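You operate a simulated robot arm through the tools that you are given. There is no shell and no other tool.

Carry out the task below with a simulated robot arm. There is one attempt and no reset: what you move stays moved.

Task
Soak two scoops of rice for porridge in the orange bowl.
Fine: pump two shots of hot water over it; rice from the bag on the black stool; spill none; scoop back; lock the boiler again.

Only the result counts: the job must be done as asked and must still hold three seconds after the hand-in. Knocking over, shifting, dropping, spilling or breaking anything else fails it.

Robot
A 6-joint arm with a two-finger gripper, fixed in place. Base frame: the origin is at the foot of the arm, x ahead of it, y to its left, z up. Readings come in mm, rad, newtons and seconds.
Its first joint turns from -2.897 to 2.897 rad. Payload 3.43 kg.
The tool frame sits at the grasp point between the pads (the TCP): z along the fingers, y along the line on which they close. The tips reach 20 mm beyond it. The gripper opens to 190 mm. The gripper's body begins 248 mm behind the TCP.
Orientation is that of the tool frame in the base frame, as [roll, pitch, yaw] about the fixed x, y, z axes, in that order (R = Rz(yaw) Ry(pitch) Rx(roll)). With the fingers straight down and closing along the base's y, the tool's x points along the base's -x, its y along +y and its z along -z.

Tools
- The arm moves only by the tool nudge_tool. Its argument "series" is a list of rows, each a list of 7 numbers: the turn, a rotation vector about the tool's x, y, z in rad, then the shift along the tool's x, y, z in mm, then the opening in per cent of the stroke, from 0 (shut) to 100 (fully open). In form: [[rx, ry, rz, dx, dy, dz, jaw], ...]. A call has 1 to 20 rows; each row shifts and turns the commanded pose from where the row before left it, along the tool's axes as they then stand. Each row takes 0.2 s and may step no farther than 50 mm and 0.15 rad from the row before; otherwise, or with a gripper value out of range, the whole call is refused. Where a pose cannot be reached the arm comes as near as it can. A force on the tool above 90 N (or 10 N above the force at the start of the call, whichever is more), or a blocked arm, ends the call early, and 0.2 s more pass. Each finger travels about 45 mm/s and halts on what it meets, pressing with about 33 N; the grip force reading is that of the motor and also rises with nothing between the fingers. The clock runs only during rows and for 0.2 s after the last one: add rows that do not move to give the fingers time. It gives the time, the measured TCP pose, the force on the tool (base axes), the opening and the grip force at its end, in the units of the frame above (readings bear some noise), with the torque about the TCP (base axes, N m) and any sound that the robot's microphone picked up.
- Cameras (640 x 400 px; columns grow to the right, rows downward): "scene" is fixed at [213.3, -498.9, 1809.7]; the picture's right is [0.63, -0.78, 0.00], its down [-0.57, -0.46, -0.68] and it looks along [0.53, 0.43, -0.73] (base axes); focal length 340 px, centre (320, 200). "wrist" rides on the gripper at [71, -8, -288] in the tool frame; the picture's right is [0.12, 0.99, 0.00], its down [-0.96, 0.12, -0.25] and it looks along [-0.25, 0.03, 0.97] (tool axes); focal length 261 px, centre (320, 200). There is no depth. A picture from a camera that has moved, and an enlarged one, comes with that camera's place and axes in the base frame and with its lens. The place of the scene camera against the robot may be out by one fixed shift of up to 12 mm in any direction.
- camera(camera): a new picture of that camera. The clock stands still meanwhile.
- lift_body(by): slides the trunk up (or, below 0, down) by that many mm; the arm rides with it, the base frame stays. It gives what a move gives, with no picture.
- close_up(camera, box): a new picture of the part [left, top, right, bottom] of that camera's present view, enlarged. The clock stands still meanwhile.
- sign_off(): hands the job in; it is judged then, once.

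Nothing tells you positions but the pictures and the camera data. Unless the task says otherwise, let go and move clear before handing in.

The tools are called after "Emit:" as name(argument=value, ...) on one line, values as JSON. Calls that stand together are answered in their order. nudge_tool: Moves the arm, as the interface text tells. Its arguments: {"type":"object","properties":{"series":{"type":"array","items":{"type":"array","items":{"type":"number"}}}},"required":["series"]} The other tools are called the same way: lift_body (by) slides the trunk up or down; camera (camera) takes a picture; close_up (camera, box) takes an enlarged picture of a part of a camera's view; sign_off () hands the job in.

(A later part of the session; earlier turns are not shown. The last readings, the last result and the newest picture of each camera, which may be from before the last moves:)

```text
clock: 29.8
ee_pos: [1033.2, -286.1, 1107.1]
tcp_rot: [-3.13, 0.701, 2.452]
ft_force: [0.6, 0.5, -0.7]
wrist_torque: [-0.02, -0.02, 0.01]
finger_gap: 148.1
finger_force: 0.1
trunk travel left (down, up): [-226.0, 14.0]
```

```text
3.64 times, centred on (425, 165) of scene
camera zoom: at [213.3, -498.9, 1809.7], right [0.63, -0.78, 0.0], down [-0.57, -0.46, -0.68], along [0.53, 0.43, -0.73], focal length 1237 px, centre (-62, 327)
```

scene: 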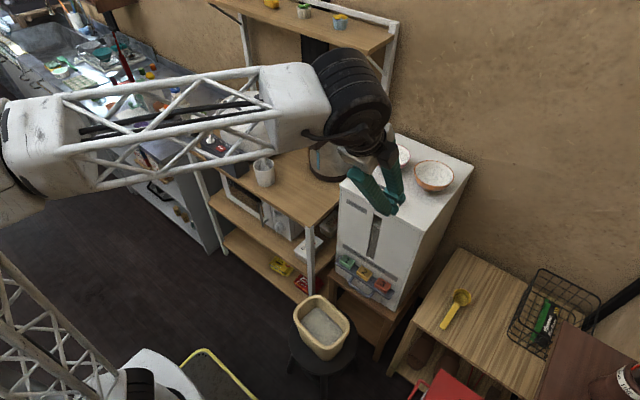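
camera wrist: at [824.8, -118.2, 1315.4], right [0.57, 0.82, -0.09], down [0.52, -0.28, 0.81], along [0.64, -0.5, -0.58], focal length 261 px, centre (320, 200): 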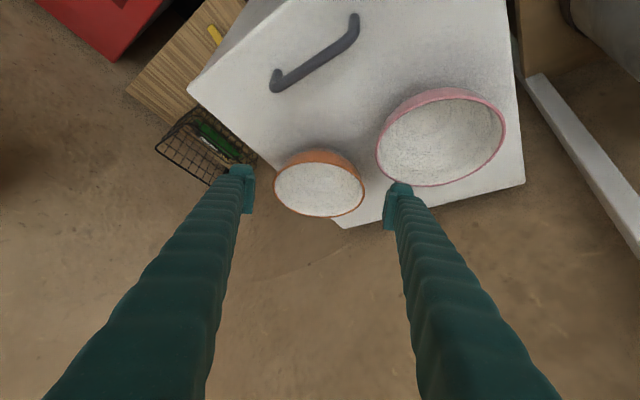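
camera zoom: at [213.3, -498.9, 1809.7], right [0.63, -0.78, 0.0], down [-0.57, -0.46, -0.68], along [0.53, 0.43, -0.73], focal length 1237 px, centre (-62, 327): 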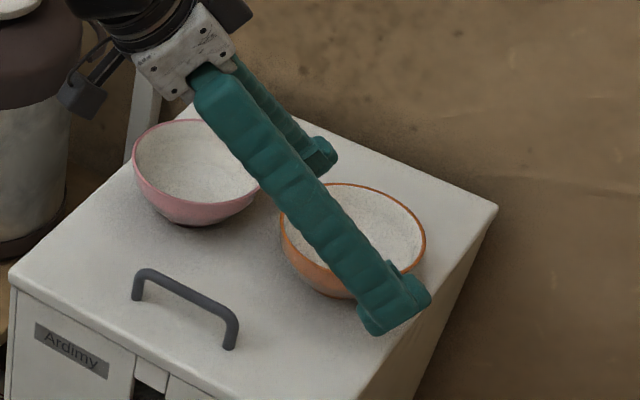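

The bowl is centred between the pads with about 12 mm on each side. Closing.

Emit:
nudge_tool(series=[[0, 0, 0, 0, 0, 0, 72], [0, 0, 0, 0, 0, 0, 66], [0, 0, 0, 0, 0, 0, 60], [0, 0, 0, 0, 0, 0, 52], [0, 0, 0, 0, 0, 0, 52], [0, 0, 0, 0, 0, 0, 52]])

Emit:
close_up(camera="wrist", box=[200, 110, 440, 290])

```text
clock: 31.2
ee_pos: [1033.5, -285.7, 1108.7]
tcp_rot: [-3.131, 0.701, 2.453]
ft_force: [-0.1, -0.3, 0.6]
wrist_torque: [-0.01, -0.04, -0.02]
finger_gap: 115.6
finger_force: 32.9
trunk travel left (down, up): [-226.0, 14.0]
```

```text
2.22 times, centred on (320, 200) of wrist
camera zoom: at [845.2, -136.8, 1283.0], right [0.57, 0.82, -0.09], down [0.52, -0.28, 0.81], along [0.64, -0.5, -0.58], focal length 579 px, centre (320, 200)
```

zoom: 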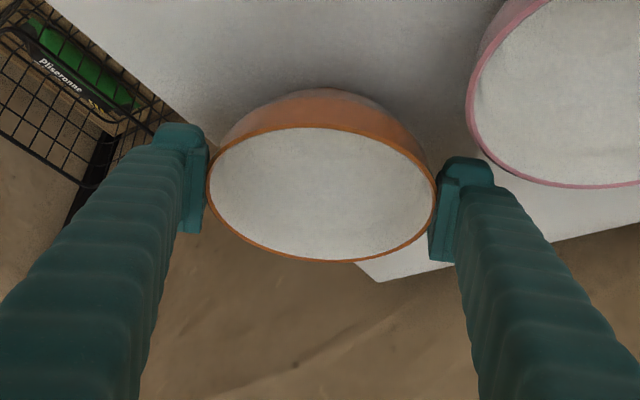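

It's holding at 115.6 mm with 33 N. Lifting 25 mm and checking.

Emit:
nudge_tool(series=[[0, 0, 0, -3.2, 0, -3.8, 52], [0, 0, 0, -6.4, 0, -7.6, 52], [0, 0, 0, -6.4, 0, -7.6, 52], [0, 0, 0, 0, 0, 0, 52], [0, 0, 0, 0, 0, 0, 52]])

Emit:
close_up(camera="wrist", box=[200, 110, 440, 290])

Emit:
close_up(camera="scene", box=[370, 110, 480, 220])

```text
clock: 32.4
ee_pos: [1033.3, -286.4, 1133.5]
tcp_rot: [-3.131, 0.702, 2.452]
ft_force: [0.0, -0.8, -1.9]
wrist_torque: [-0.01, -0.05, 0.0]
finger_gap: 115.8
finger_force: 32.7
trunk travel left (down, up): [-226.0, 14.0]
```

```text
2.22 times, centred on (320, 200) of wrist
camera zoom: at [844.9, -137.4, 1307.3], right [0.57, 0.82, -0.09], down [0.52, -0.28, 0.81], along [0.64, -0.5, -0.58], focal length 579 px, centre (320, 200)
```

zoom: 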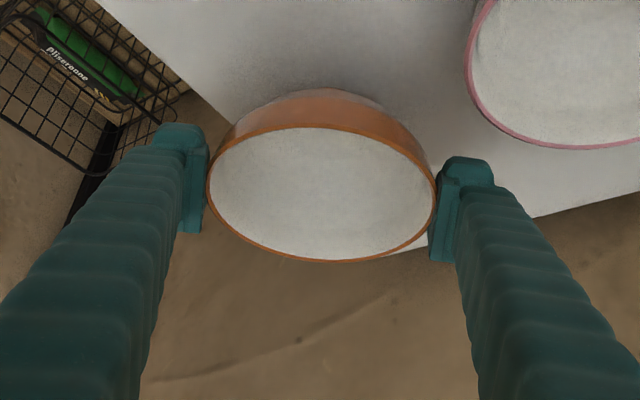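

```text
3.64 times, centred on (425, 165) of scene
camera zoom: at [213.3, -498.9, 1809.7], right [0.63, -0.78, 0.0], down [-0.57, -0.46, -0.68], along [0.53, 0.43, -0.73], focal length 1237 px, centre (-62, 327)
```

zoom: 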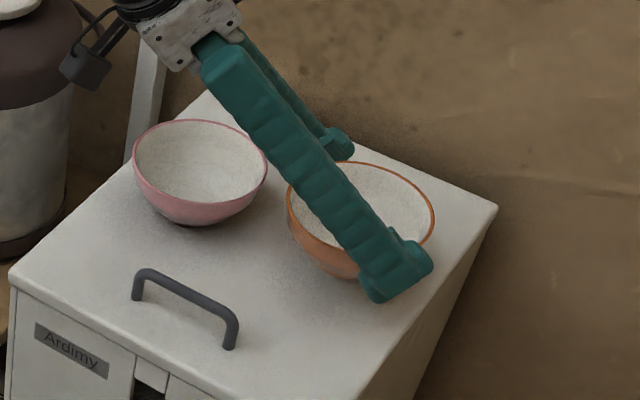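

The bowl hangs level and weighs about 2 N. I'll lift clear, back away from the cabinet, and turn the heading to straight ahead.

Emit:
nudge_tool(series=[[0, 0, 0, -12.5, 0, -14.8, 52], [0, 0, 0, -12.5, 0, -14.8, 52], [0, 0, 0, -12.5, 0, -14.8, 52], [0, 0, 0, -12.5, 0, -14.8, 52], [0, 0, 0, -12.5, 0, -14.8, 52], [0, 0, 0, 8.1, -8.8, -6.7, 52], [0, 0, 0, 16.2, -17.6, -13.5, 52], [0, 0, 0, 16.2, -17.6, -13.5, 52], [0, 0, 0, 16.2, -17.6, -13.5, 52], [0, 0, 0, 16.2, -17.6, -13.5, 52], [0, 0, 0, 16.2, -17.6, -13.5, 52], [0, 0, 0, 16.2, -17.6, -13.5, 52], [0, 0, 0, 16.2, -17.6, -13.5, 52], [0, 0, 0, 16.2, -17.6, -13.5, 52], [0, 0, 0, 16.2, -17.6, -13.5, 52], [0, 0, 0, 16.2, -17.6, -13.5, 52], [0, 0, 0, 8.1, -8.8, -6.7, 52], [0, 0, 0, 0, 0, 0, 52]])

Emit:
close_up(camera="wrist", box=[200, 110, 440, 290])

Emit:
camera(camera="scene")

```text
clock: 36.2
ee_pos: [732.0, -287.1, 1230.4]
tcp_rot: [-3.132, 0.701, 2.452]
ft_force: [0.1, -0.8, -2.6]
wrist_torque: [-0.03, -0.03, 0.01]
finger_gap: 115.7
finger_force: 33.0
trunk travel left (down, up): [-226.0, 14.0]
```

```text
2.22 times, centred on (320, 200) of wrist
camera zoom: at [544.0, -137.9, 1404.2], right [0.57, 0.82, -0.09], down [0.52, -0.28, 0.81], along [0.64, -0.5, -0.58], focal length 579 px, centre (320, 200)
```

zoom: 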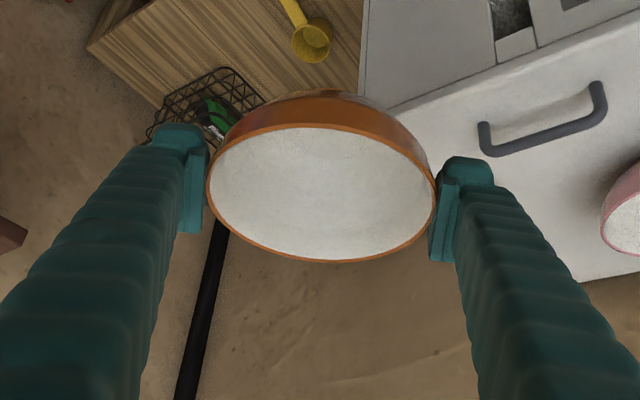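

```text
taken
```

scene: 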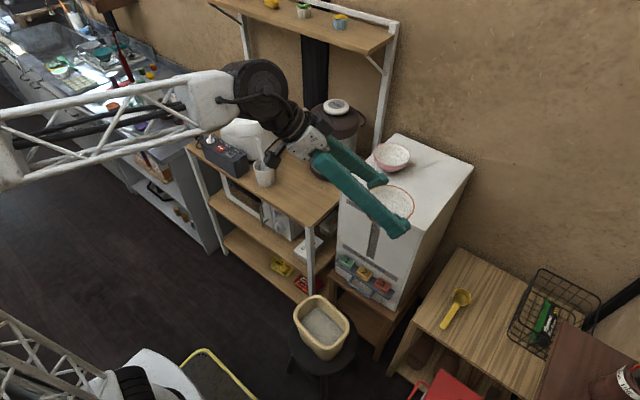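

Bowl is secure. Now I'll yaw to heading 0 and carry it over in front of the boiler.

Emit:
nudge_tool(series=[[-0.089, 0, -0.1054, 0, 0, 0, 52], [-0.089, 0, -0.1054, 0, 0, 0, 52], [-0.089, 0, -0.1054, 0, 0, 0, 52], [-0.089, 0, -0.1054, 0, 0, 0, 52], [-0.089, 0, -0.1054, 0, 0, 0, 52], [0, 0, 0, 0, 14, 0, 52], [0, 0, 0, 0, 28, 0, 52], [0, 0, 0, 0, 30, 0, 52], [0, 0, 0, 0, 30, 0, 52], [0, 0, 0, 0, 30, 0, 52], [0, 0, 0, 0, 30, 0, 52], [0, 0, 0, 0, 30, 0, 52], [0, 0, 0, 0, 30, 0, 52], [0, 0, 0, 0, 30, 0, 52], [0, 0, 0, 0, 30, 0, 52], [0, 0, 0, 0, 30, 0, 52], [0, 0, 0, 0, 30, 0, 52], [0, 0, 0, 0, 30, 0, 52], [0, 0, 0, 0, 28, 0, 52], [0, 0, 0, 0, 14, 0, 52]])

Emit:
camera(camera="wrist")

Emit:
camera(camera="scene")

```text
clock: 40.4
ee_pos: [734.8, 126.7, 1227.3]
tcp_rot: [-3.133, 0.697, 3.138]
ft_force: [-0.6, -0.4, -2.4]
wrist_torque: [0.05, -0.02, 0.03]
finger_gap: 115.6
finger_force: 32.9
trunk travel left (down, up): [-226.0, 14.0]
```

```text
taken
camera wrist: at [496.9, 123.4, 1402.4], right [-0.08, 0.99, -0.08], down [0.58, 0.12, 0.81], along [0.81, 0.02, -0.59], focal length 261 px, centre (320, 200)
```

wrist: 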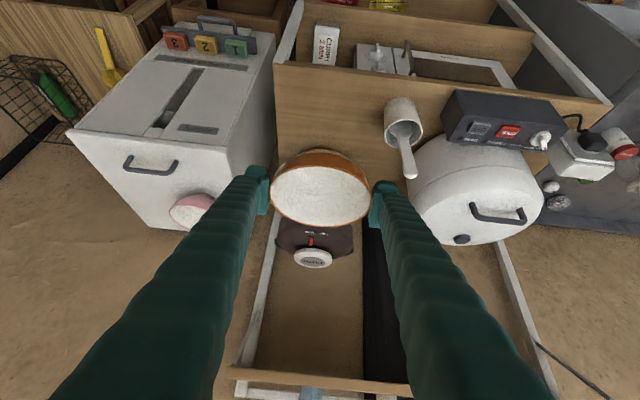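

```text
taken
```

scene: 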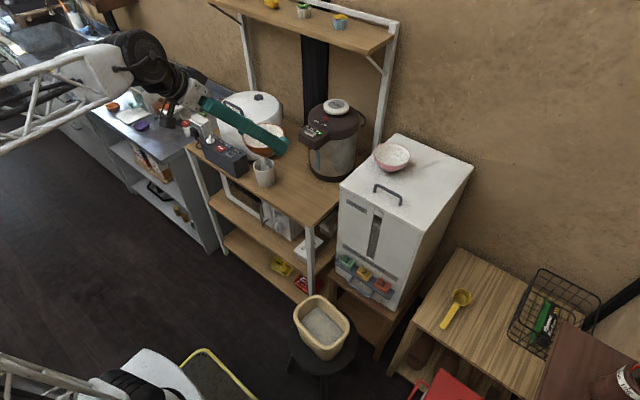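

The bowl is in front of the boiler. I need the shelf surface height precisely, so I'll enlarge the view.

Emit:
close_up(camera="wrist", box=[250, 30, 450, 180])

Emit:
close_up(camera="scene", box=[230, 90, 370, 250])

```text
2.67 times, centred on (350, 105) of wrist
camera zoom: at [496.9, 123.4, 1402.4], right [-0.08, 0.99, -0.08], down [0.58, 0.12, 0.81], along [0.81, 0.02, -0.59], focal length 695 px, centre (240, 453)
```

zoom: 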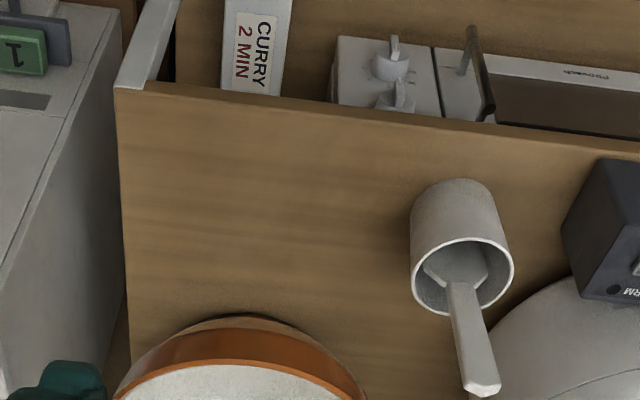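

```text
2.50 times, centred on (300, 170) of scene
camera zoom: at [213.3, -498.9, 1809.7], right [0.63, -0.78, 0.0], down [-0.57, -0.46, -0.68], along [0.53, 0.43, -0.73], focal length 851 px, centre (370, 275)
```

zoom: 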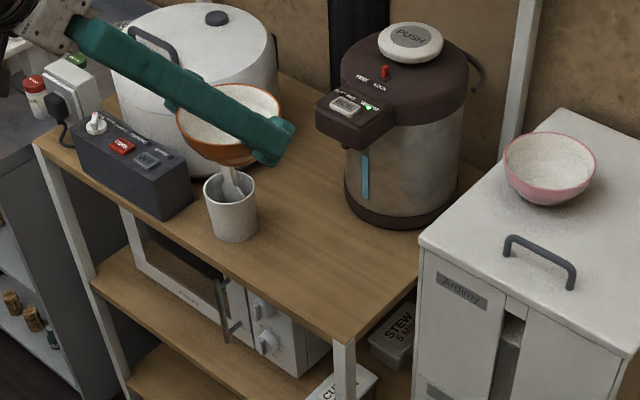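

The shelf is at z≈880 with its front edge at x≈771, and the boiler body's front is at x≈978. I'll lower the bowl in front of the shelf edge first, then slide it in low beneath the spout.

Emit:
nudge_tool(series=[[0, 0, 0, 8, 0.7, 9.5, 52], [0, 0, 0, 16, 0.7, 19, 52], [0, 0, 0, 16, 0.7, 19, 52], [0, 0, 0, 16, 0.7, 19, 52], [0, 0, 0, 16, 0.7, 19, 52], [0, 0, 0, 16, 0.7, 19, 52], [0, 0, 0, 16, 0.7, 19, 52], [0, 0, 0, 16, 0.7, 19, 52], [0, 0, 0, 16, 0.7, 19, 52], [0, 0, 0, 14, 0.7, 16.5, 52], [0, 0, 0, 8, 0.3, 9.5, 52], [0, 0, 0, 0, 0, 0, 52]])

Emit:
camera(camera="wrist")

Emit:
close_up(camera="scene", box=[220, 80, 380, 250])

```text
clock: 43.0
ee_pos: [733.8, 134.3, 981.9]
tcp_rot: [-3.132, 0.697, 3.139]
ft_force: [-0.1, 0.1, -1.3]
wrist_torque: [-0.01, 0.01, 0.03]
finger_gap: 115.5
finger_force: 32.7
trunk travel left (down, up): [-226.0, 14.0]
```

```text
taken
camera wrist: at [495.2, 129.1, 1156.3], right [-0.08, 0.99, -0.08], down [0.58, 0.12, 0.81], along [0.81, 0.02, -0.59], focal length 261 px, centre (320, 200)
```

wrist: 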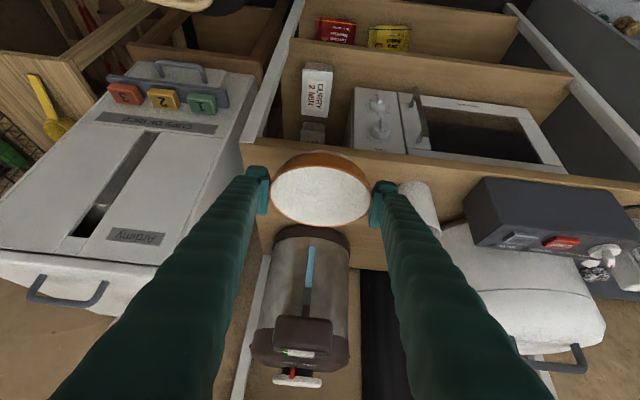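

```text
2.35 times, centred on (300, 165) of scene
camera zoom: at [213.3, -498.9, 1809.7], right [0.63, -0.78, 0.0], down [-0.57, -0.46, -0.68], along [0.53, 0.43, -0.73], focal length 801 px, centre (367, 282)
```

zoom: 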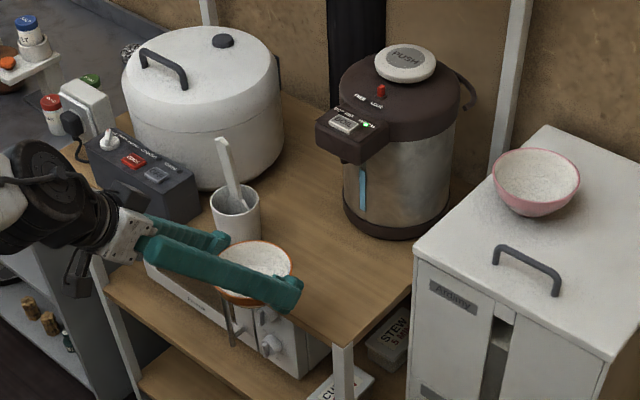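

The bowl is level and clear of the shelf edge. I'll enlarge the boiler base and spout before sliding in.

Emit:
close_up(camera="wrist", box=[240, 140, 400, 260])

Emit:
close_up(camera="wrist", box=[240, 220, 370, 390])

Emit:
close_up(camera="scene", box=[295, 100, 345, 190])

```text
3.33 times, centred on (320, 200) of wrist
camera zoom: at [495.2, 129.1, 1156.3], right [-0.08, 0.99, -0.08], down [0.58, 0.12, 0.81], along [0.81, 0.02, -0.59], focal length 869 px, centre (320, 200)
```

zoom: 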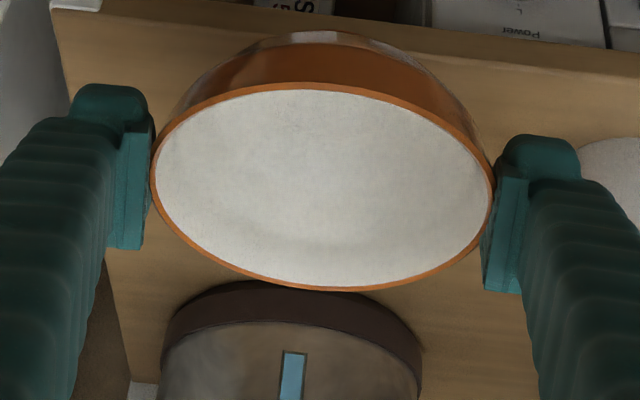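

```text
2.35 times, centred on (305, 305) of wrist
camera zoom: at [495.2, 129.1, 1156.3], right [-0.08, 0.99, -0.08], down [0.58, 0.12, 0.81], along [0.81, 0.02, -0.59], focal length 613 px, centre (355, -47)
```

zoom: 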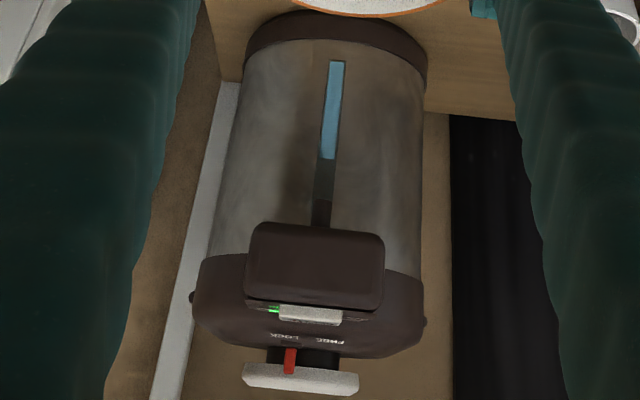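

```text
4.44 times, centred on (320, 145) of scene
camera zoom: at [213.3, -498.9, 1809.7], right [0.63, -0.78, 0.0], down [-0.57, -0.46, -0.68], along [0.53, 0.43, -0.73], focal length 1512 px, centre (320, 444)
```

zoom: 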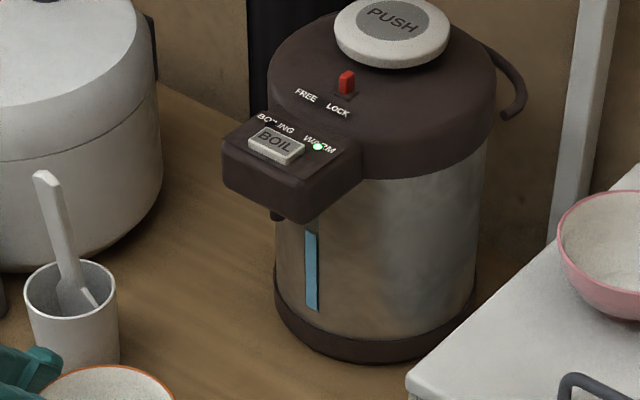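

Cross-checking four wrist views puts the boiler body's front at x≈998 (axis ≈1088), the spout at about (943, 133, 1047), and the shelf at z≈855. I'll slide the bowl forward so its centre lands near x≈928, keeping it about 25 mm above the shelf.

Emit:
nudge_tool(series=[[0, 0, 0, -8, 0, 9.3, 52], [0, 0, 0, -15.6, -0.2, 18.3, 52], [0, 0, 0, -15.6, -0.2, 18.3, 52], [0, 0, 0, -15.6, -0.2, 18.3, 52], [0, 0, 0, -15.6, -0.2, 18.3, 52], [0, 0, 0, -15.6, -0.2, 18.3, 52], [0, 0, 0, -15.6, 0, 18.3, 52], [0, 0, 0, -13, 0, 15.2, 52], [0, 0, 0, -10.6, 0, 12.2, 52], [0, 0, 0, 0, 0, 0, 52]])

Emit:
camera(camera="wrist")

Emit:
close_up(camera="scene", box=[240, 90, 360, 220])

```text
clock: 45.2
ee_pos: [924.7, 132.5, 947.3]
tcp_rot: [-3.133, 0.697, 3.139]
ft_force: [-0.4, 0.4, -1.8]
wrist_torque: [0.0, -0.04, 0.02]
finger_gap: 115.2
finger_force: 32.8
trunk travel left (down, up): [-226.0, 14.0]
```

```text
taken
camera wrist: at [686.4, 126.4, 1122.9], right [-0.08, 0.99, -0.08], down [0.58, 0.12, 0.81], along [0.81, 0.02, -0.59], focal length 261 px, centre (320, 200)
```

wrist: 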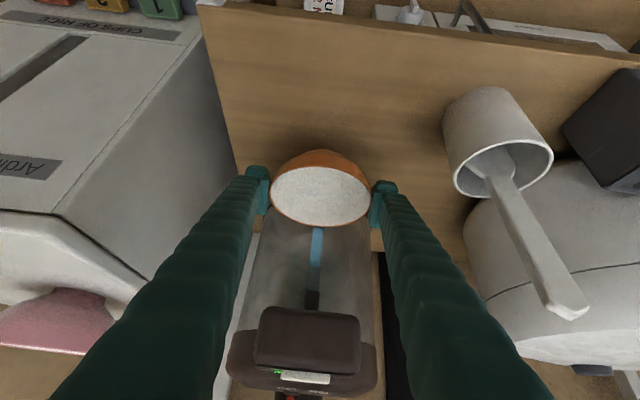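

```text
3.08 times, centred on (300, 155) of scene
camera zoom: at [213.3, -498.9, 1809.7], right [0.63, -0.78, 0.0], down [-0.57, -0.46, -0.68], along [0.53, 0.43, -0.73], focal length 1047 px, centre (382, 338)
```

zoom: 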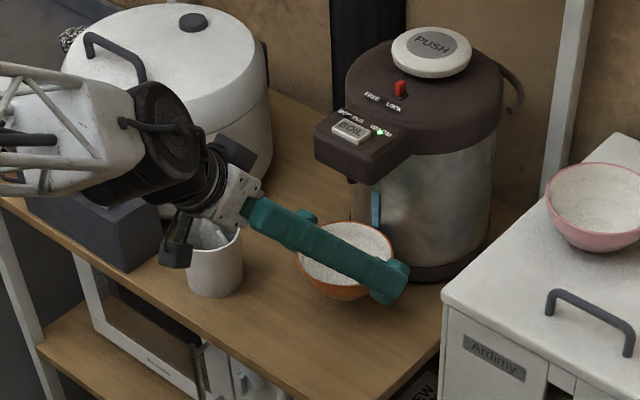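

The bowl is positioned under the spout and still above the shelf. Lowering in small steps, watching for contact.

Emit:
nudge_tool(series=[[0, 0, 0, 3.2, 0, 3.8, 52], [0, 0, 0, 3.2, 0, 3.8, 52], [0, 0, 0, 3.2, 0, 3.8, 52], [0, 0, 0, 0, 0, 0, 52]])

```text
clock: 46.2
ee_pos: [922.4, 131.1, 933.1]
tcp_rot: [-3.131, 0.696, 3.138]
ft_force: [0.0, -0.8, -2.2]
wrist_torque: [0.01, 0.01, -0.01]
finger_gap: 115.3
finger_force: 32.5
trunk travel left (down, up): [-226.0, 14.0]
```

Emit:
nudge_tool(series=[[0, 0, 0, 2.6, 0, 3.1, 52], [0, 0, 0, 2.6, 0, 3.1, 52], [0, 0, 0, 0, 0, 0, 52]])

Emit:
close_up(camera="scene", box=[270, 120, 350, 210])

Emit:
close_up(camera="wrist", box=[240, 130, 400, 260])

```text
clock: 47.0
ee_pos: [923.4, 130.5, 926.0]
tcp_rot: [-3.133, 0.697, 3.141]
ft_force: [-0.2, 0.7, -2.4]
wrist_torque: [-0.02, -0.03, 0.01]
finger_gap: 115.3
finger_force: 32.7
trunk travel left (down, up): [-226.0, 14.0]
```

```text
4.44 times, centred on (310, 165) of scene
camera zoom: at [213.3, -498.9, 1809.7], right [0.63, -0.78, 0.0], down [-0.57, -0.46, -0.68], along [0.53, 0.43, -0.73], focal length 1512 px, centre (364, 356)
```

zoom: 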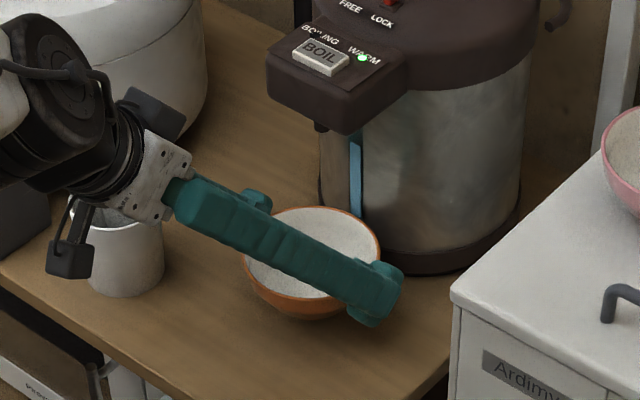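

```text
3.08 times, centred on (320, 195) of wrist
camera zoom: at [684.7, 126.1, 1101.2], right [-0.08, 0.99, -0.08], down [0.58, 0.12, 0.81], along [0.81, 0.02, -0.59], focal length 802 px, centre (320, 215)
```

zoom: 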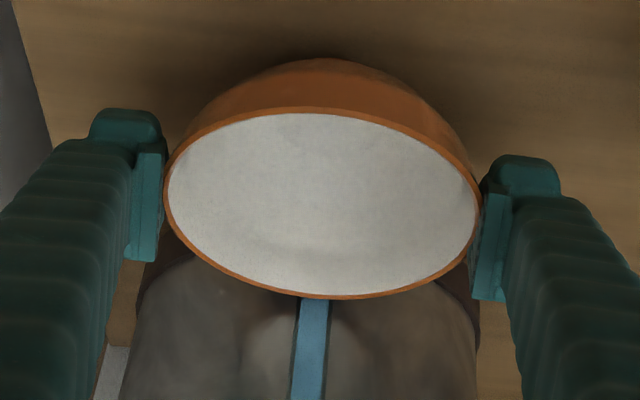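

Not touching yet; continuing in small steps.

Emit:
nudge_tool(series=[[0, 0, 0, 2.6, 0, 3.1, 52], [0, 0, 0, 0, 0, 0, 52]])

Emit:
nudge_tool(series=[[0, 0, 0, 2.6, 0, 3.1, 52], [0, 0, 0, 0, 0, 0, 52]])

```text
clock: 47.6
ee_pos: [923.0, 131.5, 921.4]
tcp_rot: [-3.131, 0.696, 3.139]
ft_force: [0.8, -0.3, -1.7]
wrist_torque: [-0.01, 0.01, 0.0]
finger_gap: 115.2
finger_force: 32.7
trunk travel left (down, up): [-226.0, 14.0]
```

```text
clock: 48.2
ee_pos: [923.2, 132.5, 916.8]
tcp_rot: [-3.13, 0.696, 3.14]
ft_force: [-0.1, 0.3, -2.5]
wrist_torque: [-0.01, 0.02, 0.0]
finger_gap: 115.3
finger_force: 33.0
trunk travel left (down, up): [-226.0, 14.0]
```

Emit:
nudge_tool(series=[[0, 0, 0, 1.9, 0, 2.3, 52], [0, 0, 0, 0, 0, 0, 52]])

Emit:
nudge_tool(series=[[0, 0, 0, 1.9, 0, 2.3, 52], [0, 0, 0, 0, 0, 0, 52]])

Emit:
nudge_tool(series=[[0, 0, 0, 1.9, 0, 2.3, 52], [0, 0, 0, 0, 0, 0, 52]])

```text
clock: 48.8
ee_pos: [923.8, 130.7, 915.0]
tcp_rot: [-3.133, 0.698, -3.141]
ft_force: [0.0, -0.8, 9.8]
wrist_torque: [-0.22, -0.32, -0.03]
finger_gap: 115.1
finger_force: 33.1
trunk travel left (down, up): [-226.0, 14.0]
```

```text
clock: 49.4
ee_pos: [923.0, 131.5, 915.1]
tcp_rot: [-3.133, 0.701, 3.14]
ft_force: [-6.1, -3.6, 35.7]
wrist_torque: [-0.16, 0.36, 0.03]
finger_gap: 115.7
finger_force: 32.3
trunk travel left (down, up): [-226.0, 14.0]
```

```text
clock: 50.0
ee_pos: [923.9, 131.4, 910.3]
tcp_rot: [-3.131, 0.698, 3.14]
ft_force: [-3.1, -1.4, 36.2]
wrist_torque: [-0.06, 0.42, -0.04]
finger_gap: 116.6
finger_force: 32.9
trunk travel left (down, up): [-226.0, 14.0]
```

Contact at TCP z≈915, so the bowl is seated on the shelf. I'll unload slightly, then open.

Emit:
nudge_tool(series=[[0, 0, 0, -1.6, 0, -1.9, 52], [0, 0, 0, 0, 0, 0, 62], [0, 0, 0, 0, 0, 0, 68], [0, 0, 0, 0, 0, 0, 74], [0, 0, 0, 0, 0, 0, 76], [0, 0, 0, 0, 0, 0, 76]])

Emit:
close_up(camera="wrist", box=[220, 110, 420, 270])

Emit:
close_up(camera="scene", box=[270, 120, 350, 210])

```text
clock: 51.4
ee_pos: [923.2, 131.1, 911.9]
tcp_rot: [-3.132, 0.696, 3.139]
ft_force: [-0.1, 0.1, 0.3]
wrist_torque: [-0.03, 0.04, 0.0]
finger_gap: 144.7
finger_force: 0.0
trunk travel left (down, up): [-226.0, 14.0]
```

```text
2.50 times, centred on (320, 190) of wrist
camera zoom: at [685.3, 126.4, 1087.2], right [-0.08, 0.99, -0.08], down [0.58, 0.12, 0.81], along [0.81, 0.02, -0.59], focal length 652 px, centre (320, 225)
```

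zoom: 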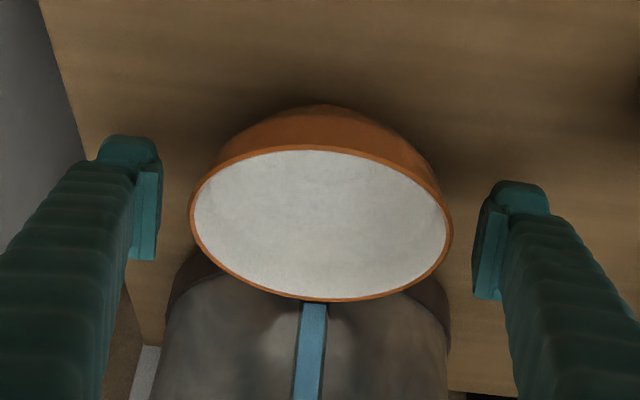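

```text
4.44 times, centred on (310, 165) of scene
camera zoom: at [213.3, -498.9, 1809.7], right [0.63, -0.78, 0.0], down [-0.57, -0.46, -0.68], along [0.53, 0.43, -0.73], focal length 1512 px, centre (364, 356)
```

zoom: 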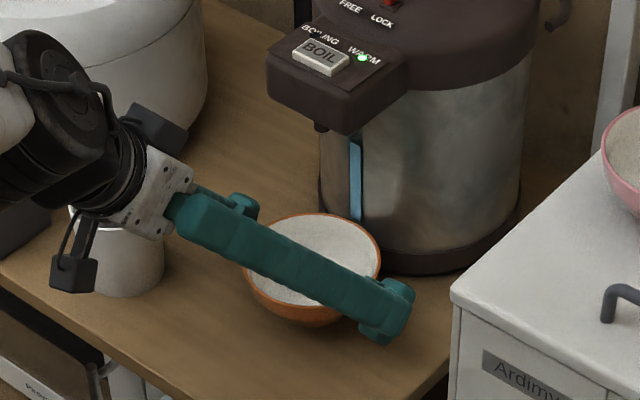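

The bowl is released and standing level under the spout. Backing out along the tool axis.

Emit:
nudge_tool(series=[[0, 0, 0, 0, 0, -15, 76], [0, 0, 0, 0, 0, -25, 76], [0, 0, 0, 0, 0, -35, 76], [0, 0, 0, 0, 0, -40, 76], [0, 0, 0, 0, 0, -40, 76], [0, 0, 0, 0, 0, -40, 76], [0, 0, 0, 0, 0, 0, 76]])

Emit:
camera(camera="wrist")

Emit:
close_up(camera="scene", box=[260, 90, 370, 210])

```text
clock: 53.0
ee_pos: [798.3, 132.8, 1061.7]
tcp_rot: [-3.131, 0.697, 3.14]
ft_force: [0.2, -0.9, -0.7]
wrist_torque: [-0.02, 0.01, 0.02]
finger_gap: 144.4
finger_force: 0.1
trunk travel left (down, up): [-226.0, 14.0]
```

```text
taken
camera wrist: at [560.6, 127.0, 1237.4], right [-0.08, 0.99, -0.08], down [0.58, 0.12, 0.81], along [0.81, 0.02, -0.59], focal length 261 px, centre (320, 200)
```

wrist: 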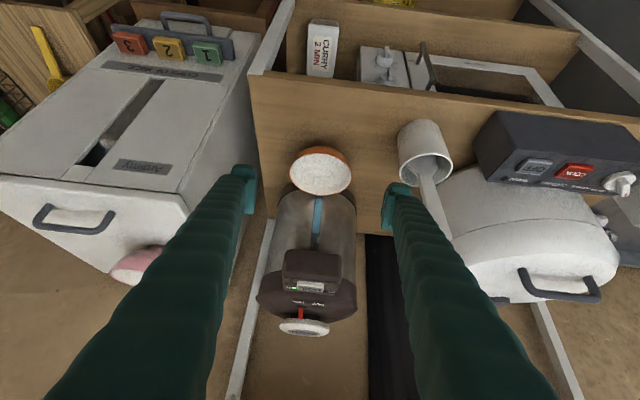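

```text
3.33 times, centred on (315, 150) of scene
camera zoom: at [213.3, -498.9, 1809.7], right [0.63, -0.78, 0.0], down [-0.57, -0.46, -0.68], along [0.53, 0.43, -0.73], focal length 1134 px, centre (337, 367)
```

zoom: 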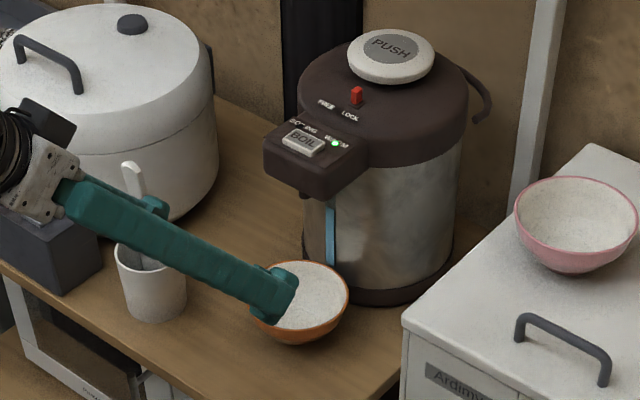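

The bowl is placed. Next I'll travel high past the cabinet to look at the scoop on the side table.

Emit:
nudge_tool(series=[[0, 0, 0, 0, 0, -40, 80], [0, 0, 0, 0, 0, -40, 85], [0, 0, 0, 0, 0, -40, 90], [0, 0, 0, 0, -30, 0, 95], [0, 0, 0, 0, -43, 0, 100], [0, 0, 0, 0, -43, 0, 100], [0, 0, 0, 0, -43, 0, 100], [0, 0, 0, 0, -43, 0, 100], [0, 0, 0, 0, -43, 0, 100], [0, 0, 0, 0, -43, 0, 100], [0, 0, 0, 0, -43, 0, 100], [0, 0, 0, 0, -43, 0, 100], [0, 0, 0, 0, -43, 0, 100], [0, 0, 0, 0, -43, 0, 100], [0, 0, 0, 0, -43, 0, 100], [0, 0, 0, 0, -43, 0, 100], [0, 0, 0, 0, -43, 0, 100], [0, 0, 0, 0, -43, 0, 100], [0, 0, 0, 0, 0, 0, 100]])

Emit:
nudge_tool(series=[[0, 0, 0, 20.4, 0, 37.3, 100], [0, 0, 0, 20.4, 0, 37.3, 100], [0, 0, 0, 20.4, 0, 37.3, 100], [0, 0, 0, 20.4, 0, 37.3, 100], [0, 0, 0, 20.4, 0, 37.3, 100], [0, 0, 0, 20.4, 0, 37.3, 100], [0, 0, 0, 0, 0, 0, 100]])

Emit:
camera(camera="wrist")

Emit:
camera(camera="scene")

```text
clock: 57.0
ee_pos: [718.0, -499.3, 1158.1]
tcp_rot: [-3.134, 0.698, 3.138]
ft_force: [-0.2, -0.4, 0.3]
wrist_torque: [0.03, -0.03, 0.03]
finger_gap: 190.1
finger_force: 0.1
trunk travel left (down, up): [-226.0, 14.0]
```

```text
clock: 58.6
ee_pos: [765.2, -497.7, 907.5]
tcp_rot: [-3.131, 0.698, 3.139]
ft_force: [0.0, 0.0, 0.2]
wrist_torque: [0.05, 0.01, 0.02]
finger_gap: 189.8
finger_force: 0.1
trunk travel left (down, up): [-226.0, 14.0]
```

```text
taken
camera wrist: at [527.5, -502.1, 1082.8], right [-0.08, 0.99, -0.08], down [0.58, 0.12, 0.81], along [0.81, 0.02, -0.59], focal length 261 px, centre (320, 200)
```

wrist: 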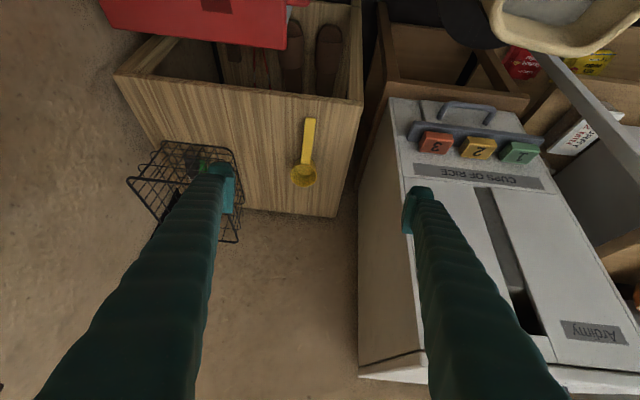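

```text
taken
```

scene: 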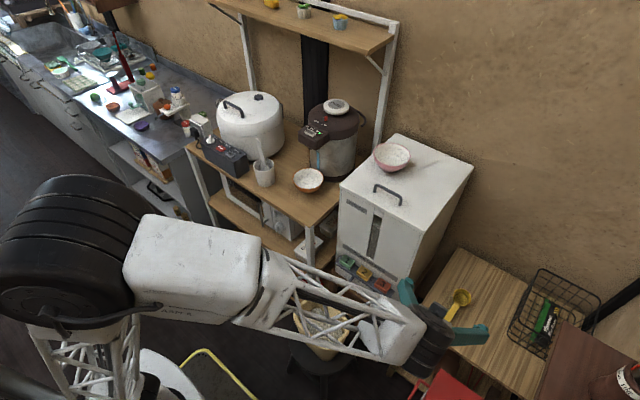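

Enlarging the scoop and bag from this angle.

Emit:
close_up(camera="wrist", box=[260, 100, 350, 200])

Emit:
close_up(camera="wrist", box=[100, 60, 380, 240])

```text
4.00 times, centred on (305, 150) of wrist
camera zoom: at [527.5, -502.1, 1082.8], right [-0.08, 0.99, -0.08], down [0.58, 0.12, 0.81], along [0.81, 0.02, -0.59], focal length 1043 px, centre (380, 400)
```

zoom: 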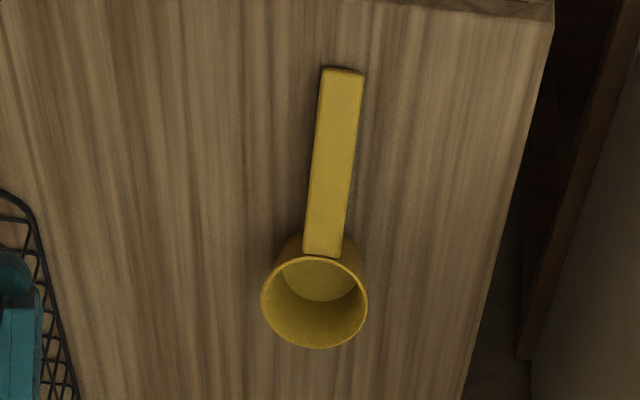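

```text
2.22 times, centred on (240, 150) of wrist
camera zoom: at [527.5, -502.1, 1082.8], right [-0.08, 0.99, -0.08], down [0.58, 0.12, 0.81], along [0.81, 0.02, -0.59], focal length 579 px, centre (498, 311)
```

zoom: 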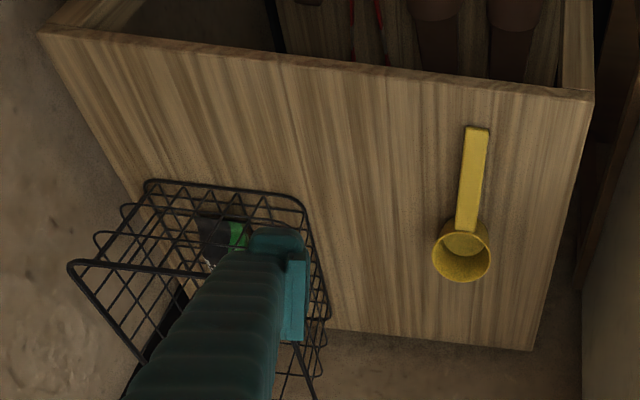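

The scoop rests with its handle sloping up about 19.6° toward the cup: handle end at (862, -530, 638), cup junction at (959, -533, 673). I'll grip the handle with a steeply tilted tool (about 69°), so I'll rotate now while high and narrow the jaws.

Emit:
nudge_tool(series=[[0, -0.1255, 0, 0, 0, 0, 80], [0, -0.1255, 0, 0, 0, 0, 60], [0, -0.1255, 0, 0, 0, 0, 45], [0, -0.1255, 0, 0, 0, 0, 34], [0.034, 0, 0.013, 0, 0, 0, 34], [0, 0, 0, 0, 0, 0, 34]])

Emit:
camera(camera="scene")

Emit:
camera(camera="wrist")

```text
clock: 60.0
ee_pos: [766.5, -499.5, 907.1]
tcp_rot: [-3.121, 1.2, 3.117]
ft_force: [0.4, 1.2, -0.3]
wrist_torque: [0.0, -0.03, 0.02]
finger_gap: 68.9
finger_force: 0.0
trunk travel left (down, up): [-226.0, 14.0]
```

```text
taken
```

scene: 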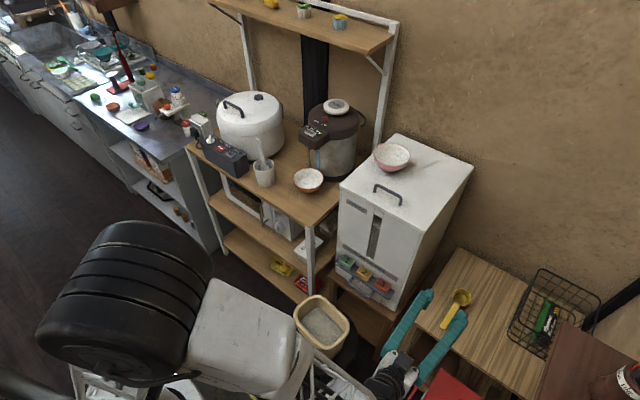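

```text
taken
camera wrist: at [473.0, -494.6, 946.2], right [0.0, 0.99, -0.12], down [0.12, 0.12, 0.99], along [0.99, -0.02, -0.12], focal length 261 px, centre (320, 200)
```

wrist: 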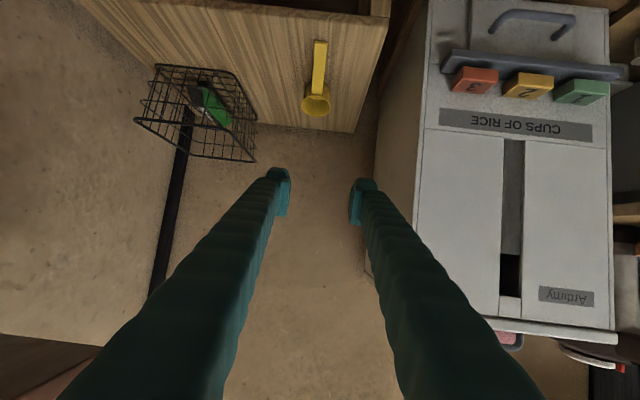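

Tilt 1.2 rad is reachable here. One enlarged view to refine the handle height before descending.

Emit:
close_up(camera="wrist", box=[270, 0, 400, 140])

Emit:
close_up(camera="scene", box=[370, 260, 500, 400])

```text
2.86 times, centred on (335, 70) of wrist
camera zoom: at [473.0, -494.6, 946.2], right [0.0, 0.99, -0.12], down [0.12, 0.12, 0.99], along [0.99, -0.02, -0.12], focal length 745 px, centre (277, 571)
```

zoom: 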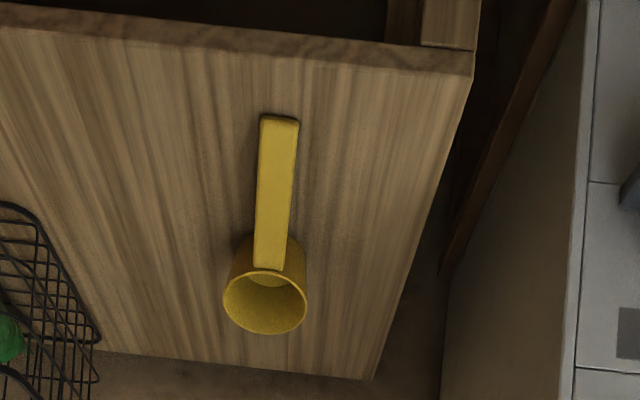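

```text
2.86 times, centred on (435, 330) of scene
camera zoom: at [213.3, -498.9, 1809.7], right [0.63, -0.78, 0.0], down [-0.57, -0.46, -0.68], along [0.53, 0.43, -0.73], focal length 972 px, centre (-9, -171)
```

zoom: 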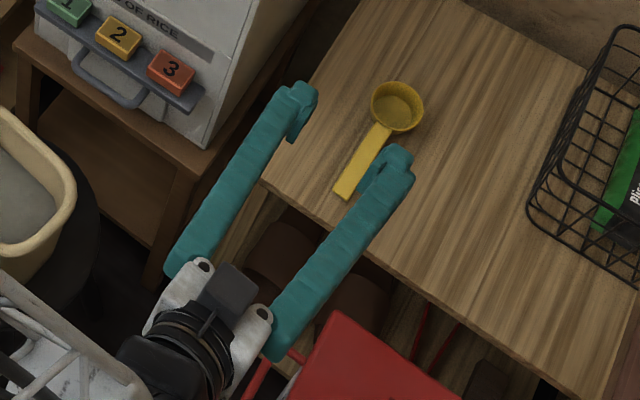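

Refined: table top z≈634, handle end at (860, -529.5, 641) rising to (953, -532, 678). Descending to the pre-grasp point just off the table edge.

Emit:
nudge_tool(series=[[0, 0, 0, 29.7, -3.9, 17.3, 34], [0, 0, 0, 29.7, -3.9, 17.3, 34], [0, 0, 0, 29.7, -3.9, 17.3, 34], [0, 0, 0, 29.7, -3.9, 17.3, 34], [0, 0, 0, 29.7, -3.9, 17.3, 34], [0, 0, 0, 29.7, -3.9, 17.3, 34], [0, 0, 0, 0, 0, 0, 34]])

Emit:
camera(camera="wrist")

Emit:
close_up(camera="scene", box=[370, 260, 500, 400])

```text
clock: 61.6
ee_pos: [798.8, -525.4, 705.6]
tcp_rot: [-3.138, 1.195, 3.103]
ft_force: [0.8, 1.6, 0.3]
wrist_torque: [0.01, 0.03, -0.04]
finger_gap: 64.5
finger_force: 0.1
trunk travel left (down, up): [-226.0, 14.0]
```

```text
taken
camera wrist: at [505.6, -522.3, 744.9], right [0.0, 0.99, -0.11], down [0.13, 0.11, 0.99], along [0.99, -0.01, -0.13], focal length 261 px, centre (320, 200)
```

wrist: 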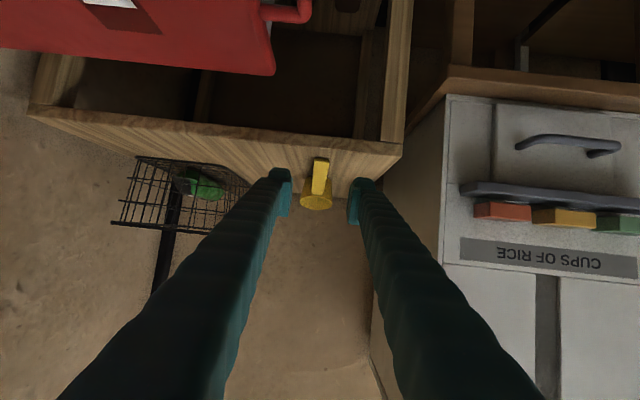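

```text
2.86 times, centred on (435, 330) of scene
camera zoom: at [213.3, -498.9, 1809.7], right [0.63, -0.78, 0.0], down [-0.57, -0.46, -0.68], along [0.53, 0.43, -0.73], focal length 972 px, centre (-9, -171)
```

zoom: 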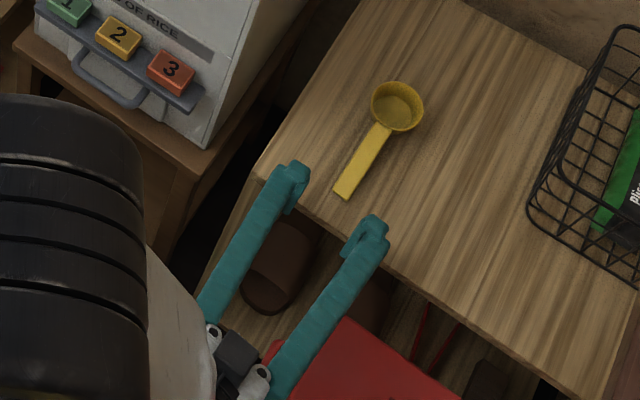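

Emit:
close_up(camera="wrist", box=[260, 120, 400, 230])

```text
3.64 times, centred on (330, 175) of wrist
camera zoom: at [505.6, -522.3, 744.9], right [0.0, 0.99, -0.11], down [0.13, 0.11, 0.99], along [0.99, -0.01, -0.13], focal length 948 px, centre (284, 291)
```

zoom: 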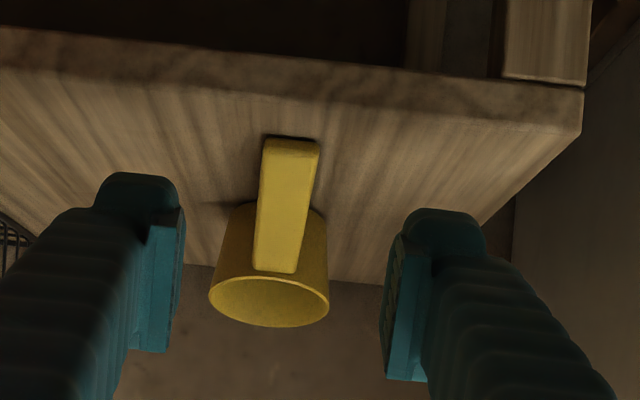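

Handle, table (z≈636) and fingers line up. Advancing along the tool axis so the jaws straddle the handle, keeping the fingertips about 3 mm above the table.

Emit:
nudge_tool(series=[[0, 0, 0, -1, -0.2, 25, 34], [0, 0, 0, -1, -0.2, 25, 34], [0, 0, 0, -1, -0.2, 25, 34], [0, 0, 0, -0.3, -0.2, 22, 34], [0, 0, 0, 0, -0.2, 19, 34], [0, 0, 0, 0, 0, 0, 34]])

Emit:
close_up(camera="wrist", box=[250, 120, 390, 250])

Emit:
close_up(camera="scene", box=[400, 260, 500, 360])

```text
clock: 63.0
ee_pos: [907.5, -531.5, 666.9]
tcp_rot: [-3.12, 1.198, 3.117]
ft_force: [-6.5, 0.3, 8.4]
wrist_torque: [0.4, 0.17, 0.34]
finger_gap: 64.8
finger_force: 0.0
trunk travel left (down, up): [-226.0, 14.0]
```

```text
3.08 times, centred on (320, 185) of wrist
camera zoom: at [613.7, -527.3, 704.9], right [0.0, 0.99, -0.12], down [0.12, 0.12, 0.99], along [0.99, -0.02, -0.12], focal length 802 px, centre (320, 246)
```

zoom: 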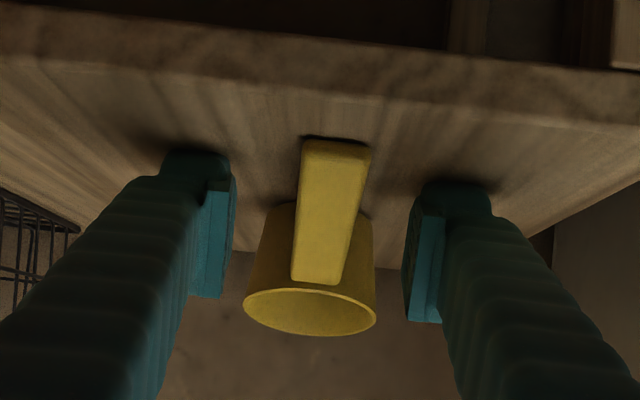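

```text
4.00 times, centred on (450, 310) of scene
camera zoom: at [213.3, -498.9, 1809.7], right [0.63, -0.78, 0.0], down [-0.57, -0.46, -0.68], along [0.53, 0.43, -0.73], focal length 1361 px, centre (-200, -240)
```

zoom: 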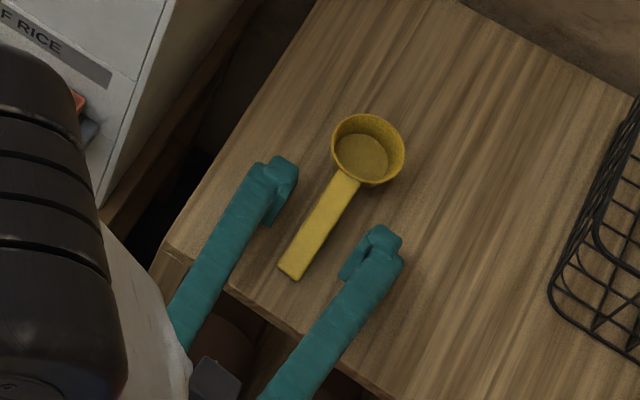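

I feel a light 10 N contact, so the fingertips are just touching the table. I'll raise 4 mm and recheck.

Emit:
nudge_tool(series=[[0, 0, 0, -3.7, 0, -1.5, 34], [0, 0, 0, 0, 0, 0, 34]])

```text
clock: 63.6
ee_pos: [907.7, -532.4, 668.5]
tcp_rot: [-3.123, 1.201, 3.116]
ft_force: [0.1, 0.9, 0.4]
wrist_torque: [-0.01, -0.03, -0.03]
finger_gap: 64.5
finger_force: 0.0
trunk travel left (down, up): [-226.0, 14.0]
```

Clear now. I'll shift forward 10 mm along the handle and 2.7 mm in y to centre it, then close.

Emit:
nudge_tool(series=[[0, 0, 0, -3.6, 2.7, 9.3, 34], [0, 0, 0, 0, 0, 0, 25], [0, 0, 0, 0, 0, 0, 18], [0, 0, 0, 0, 0, 0, 16], [0, 0, 0, 0, 0, 0, 16]])

Emit:
close_up(camera="wrist", box=[250, 120, 390, 250])

```text
clock: 64.8
ee_pos: [917.7, -531.2, 668.2]
tcp_rot: [-3.122, 1.199, 3.116]
ft_force: [-0.2, -0.4, 0.0]
wrist_torque: [0.01, 0.01, -0.02]
finger_gap: 30.5
finger_force: 0.0
trunk travel left (down, up): [-226.0, 14.0]
```

```text
3.08 times, centred on (320, 185) of wrist
camera zoom: at [624.4, -525.1, 707.8], right [0.0, 0.99, -0.12], down [0.12, 0.12, 0.99], along [0.99, -0.01, -0.12], focal length 802 px, centre (320, 246)
```

zoom: 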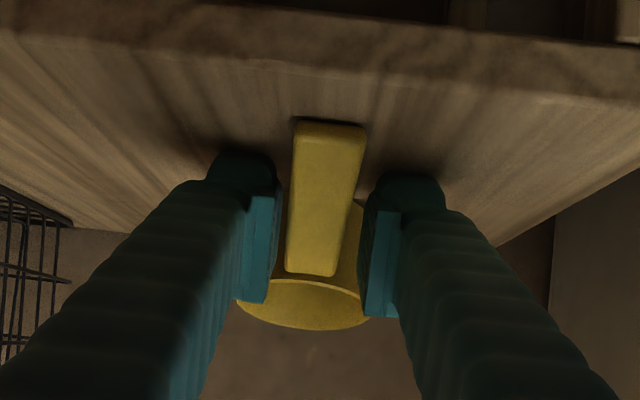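

The handle is centred between the pads. Closing on it.

Emit:
nudge_tool(series=[[0, 0, 0, 0, 0, 0, 12], [0, 0, 0, 0, 0, 0, 8], [0, 0, 0, 0, 0, 0, 4], [0, 0, 0, 0, 0, 0, 4], [0, 0, 0, 0, 0, 0, 4]])

Emit:
close_up(camera="wrist", box=[250, 120, 390, 250])

```text
clock: 66.0
ee_pos: [917.3, -529.7, 668.6]
tcp_rot: [-3.123, 1.199, 3.118]
ft_force: [0.6, 0.5, -0.2]
wrist_torque: [0.0, 0.01, -0.03]
finger_gap: 20.2
finger_force: 32.9
trunk travel left (down, up): [-226.0, 14.0]
```

```text
3.08 times, centred on (320, 185) of wrist
camera zoom: at [624.3, -525.2, 707.8], right [0.0, 0.99, -0.12], down [0.12, 0.12, 0.99], along [0.99, -0.01, -0.12], focal length 802 px, centre (320, 246)
```

zoom: 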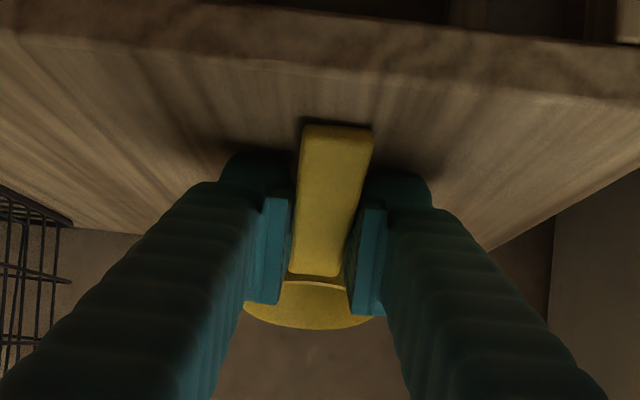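

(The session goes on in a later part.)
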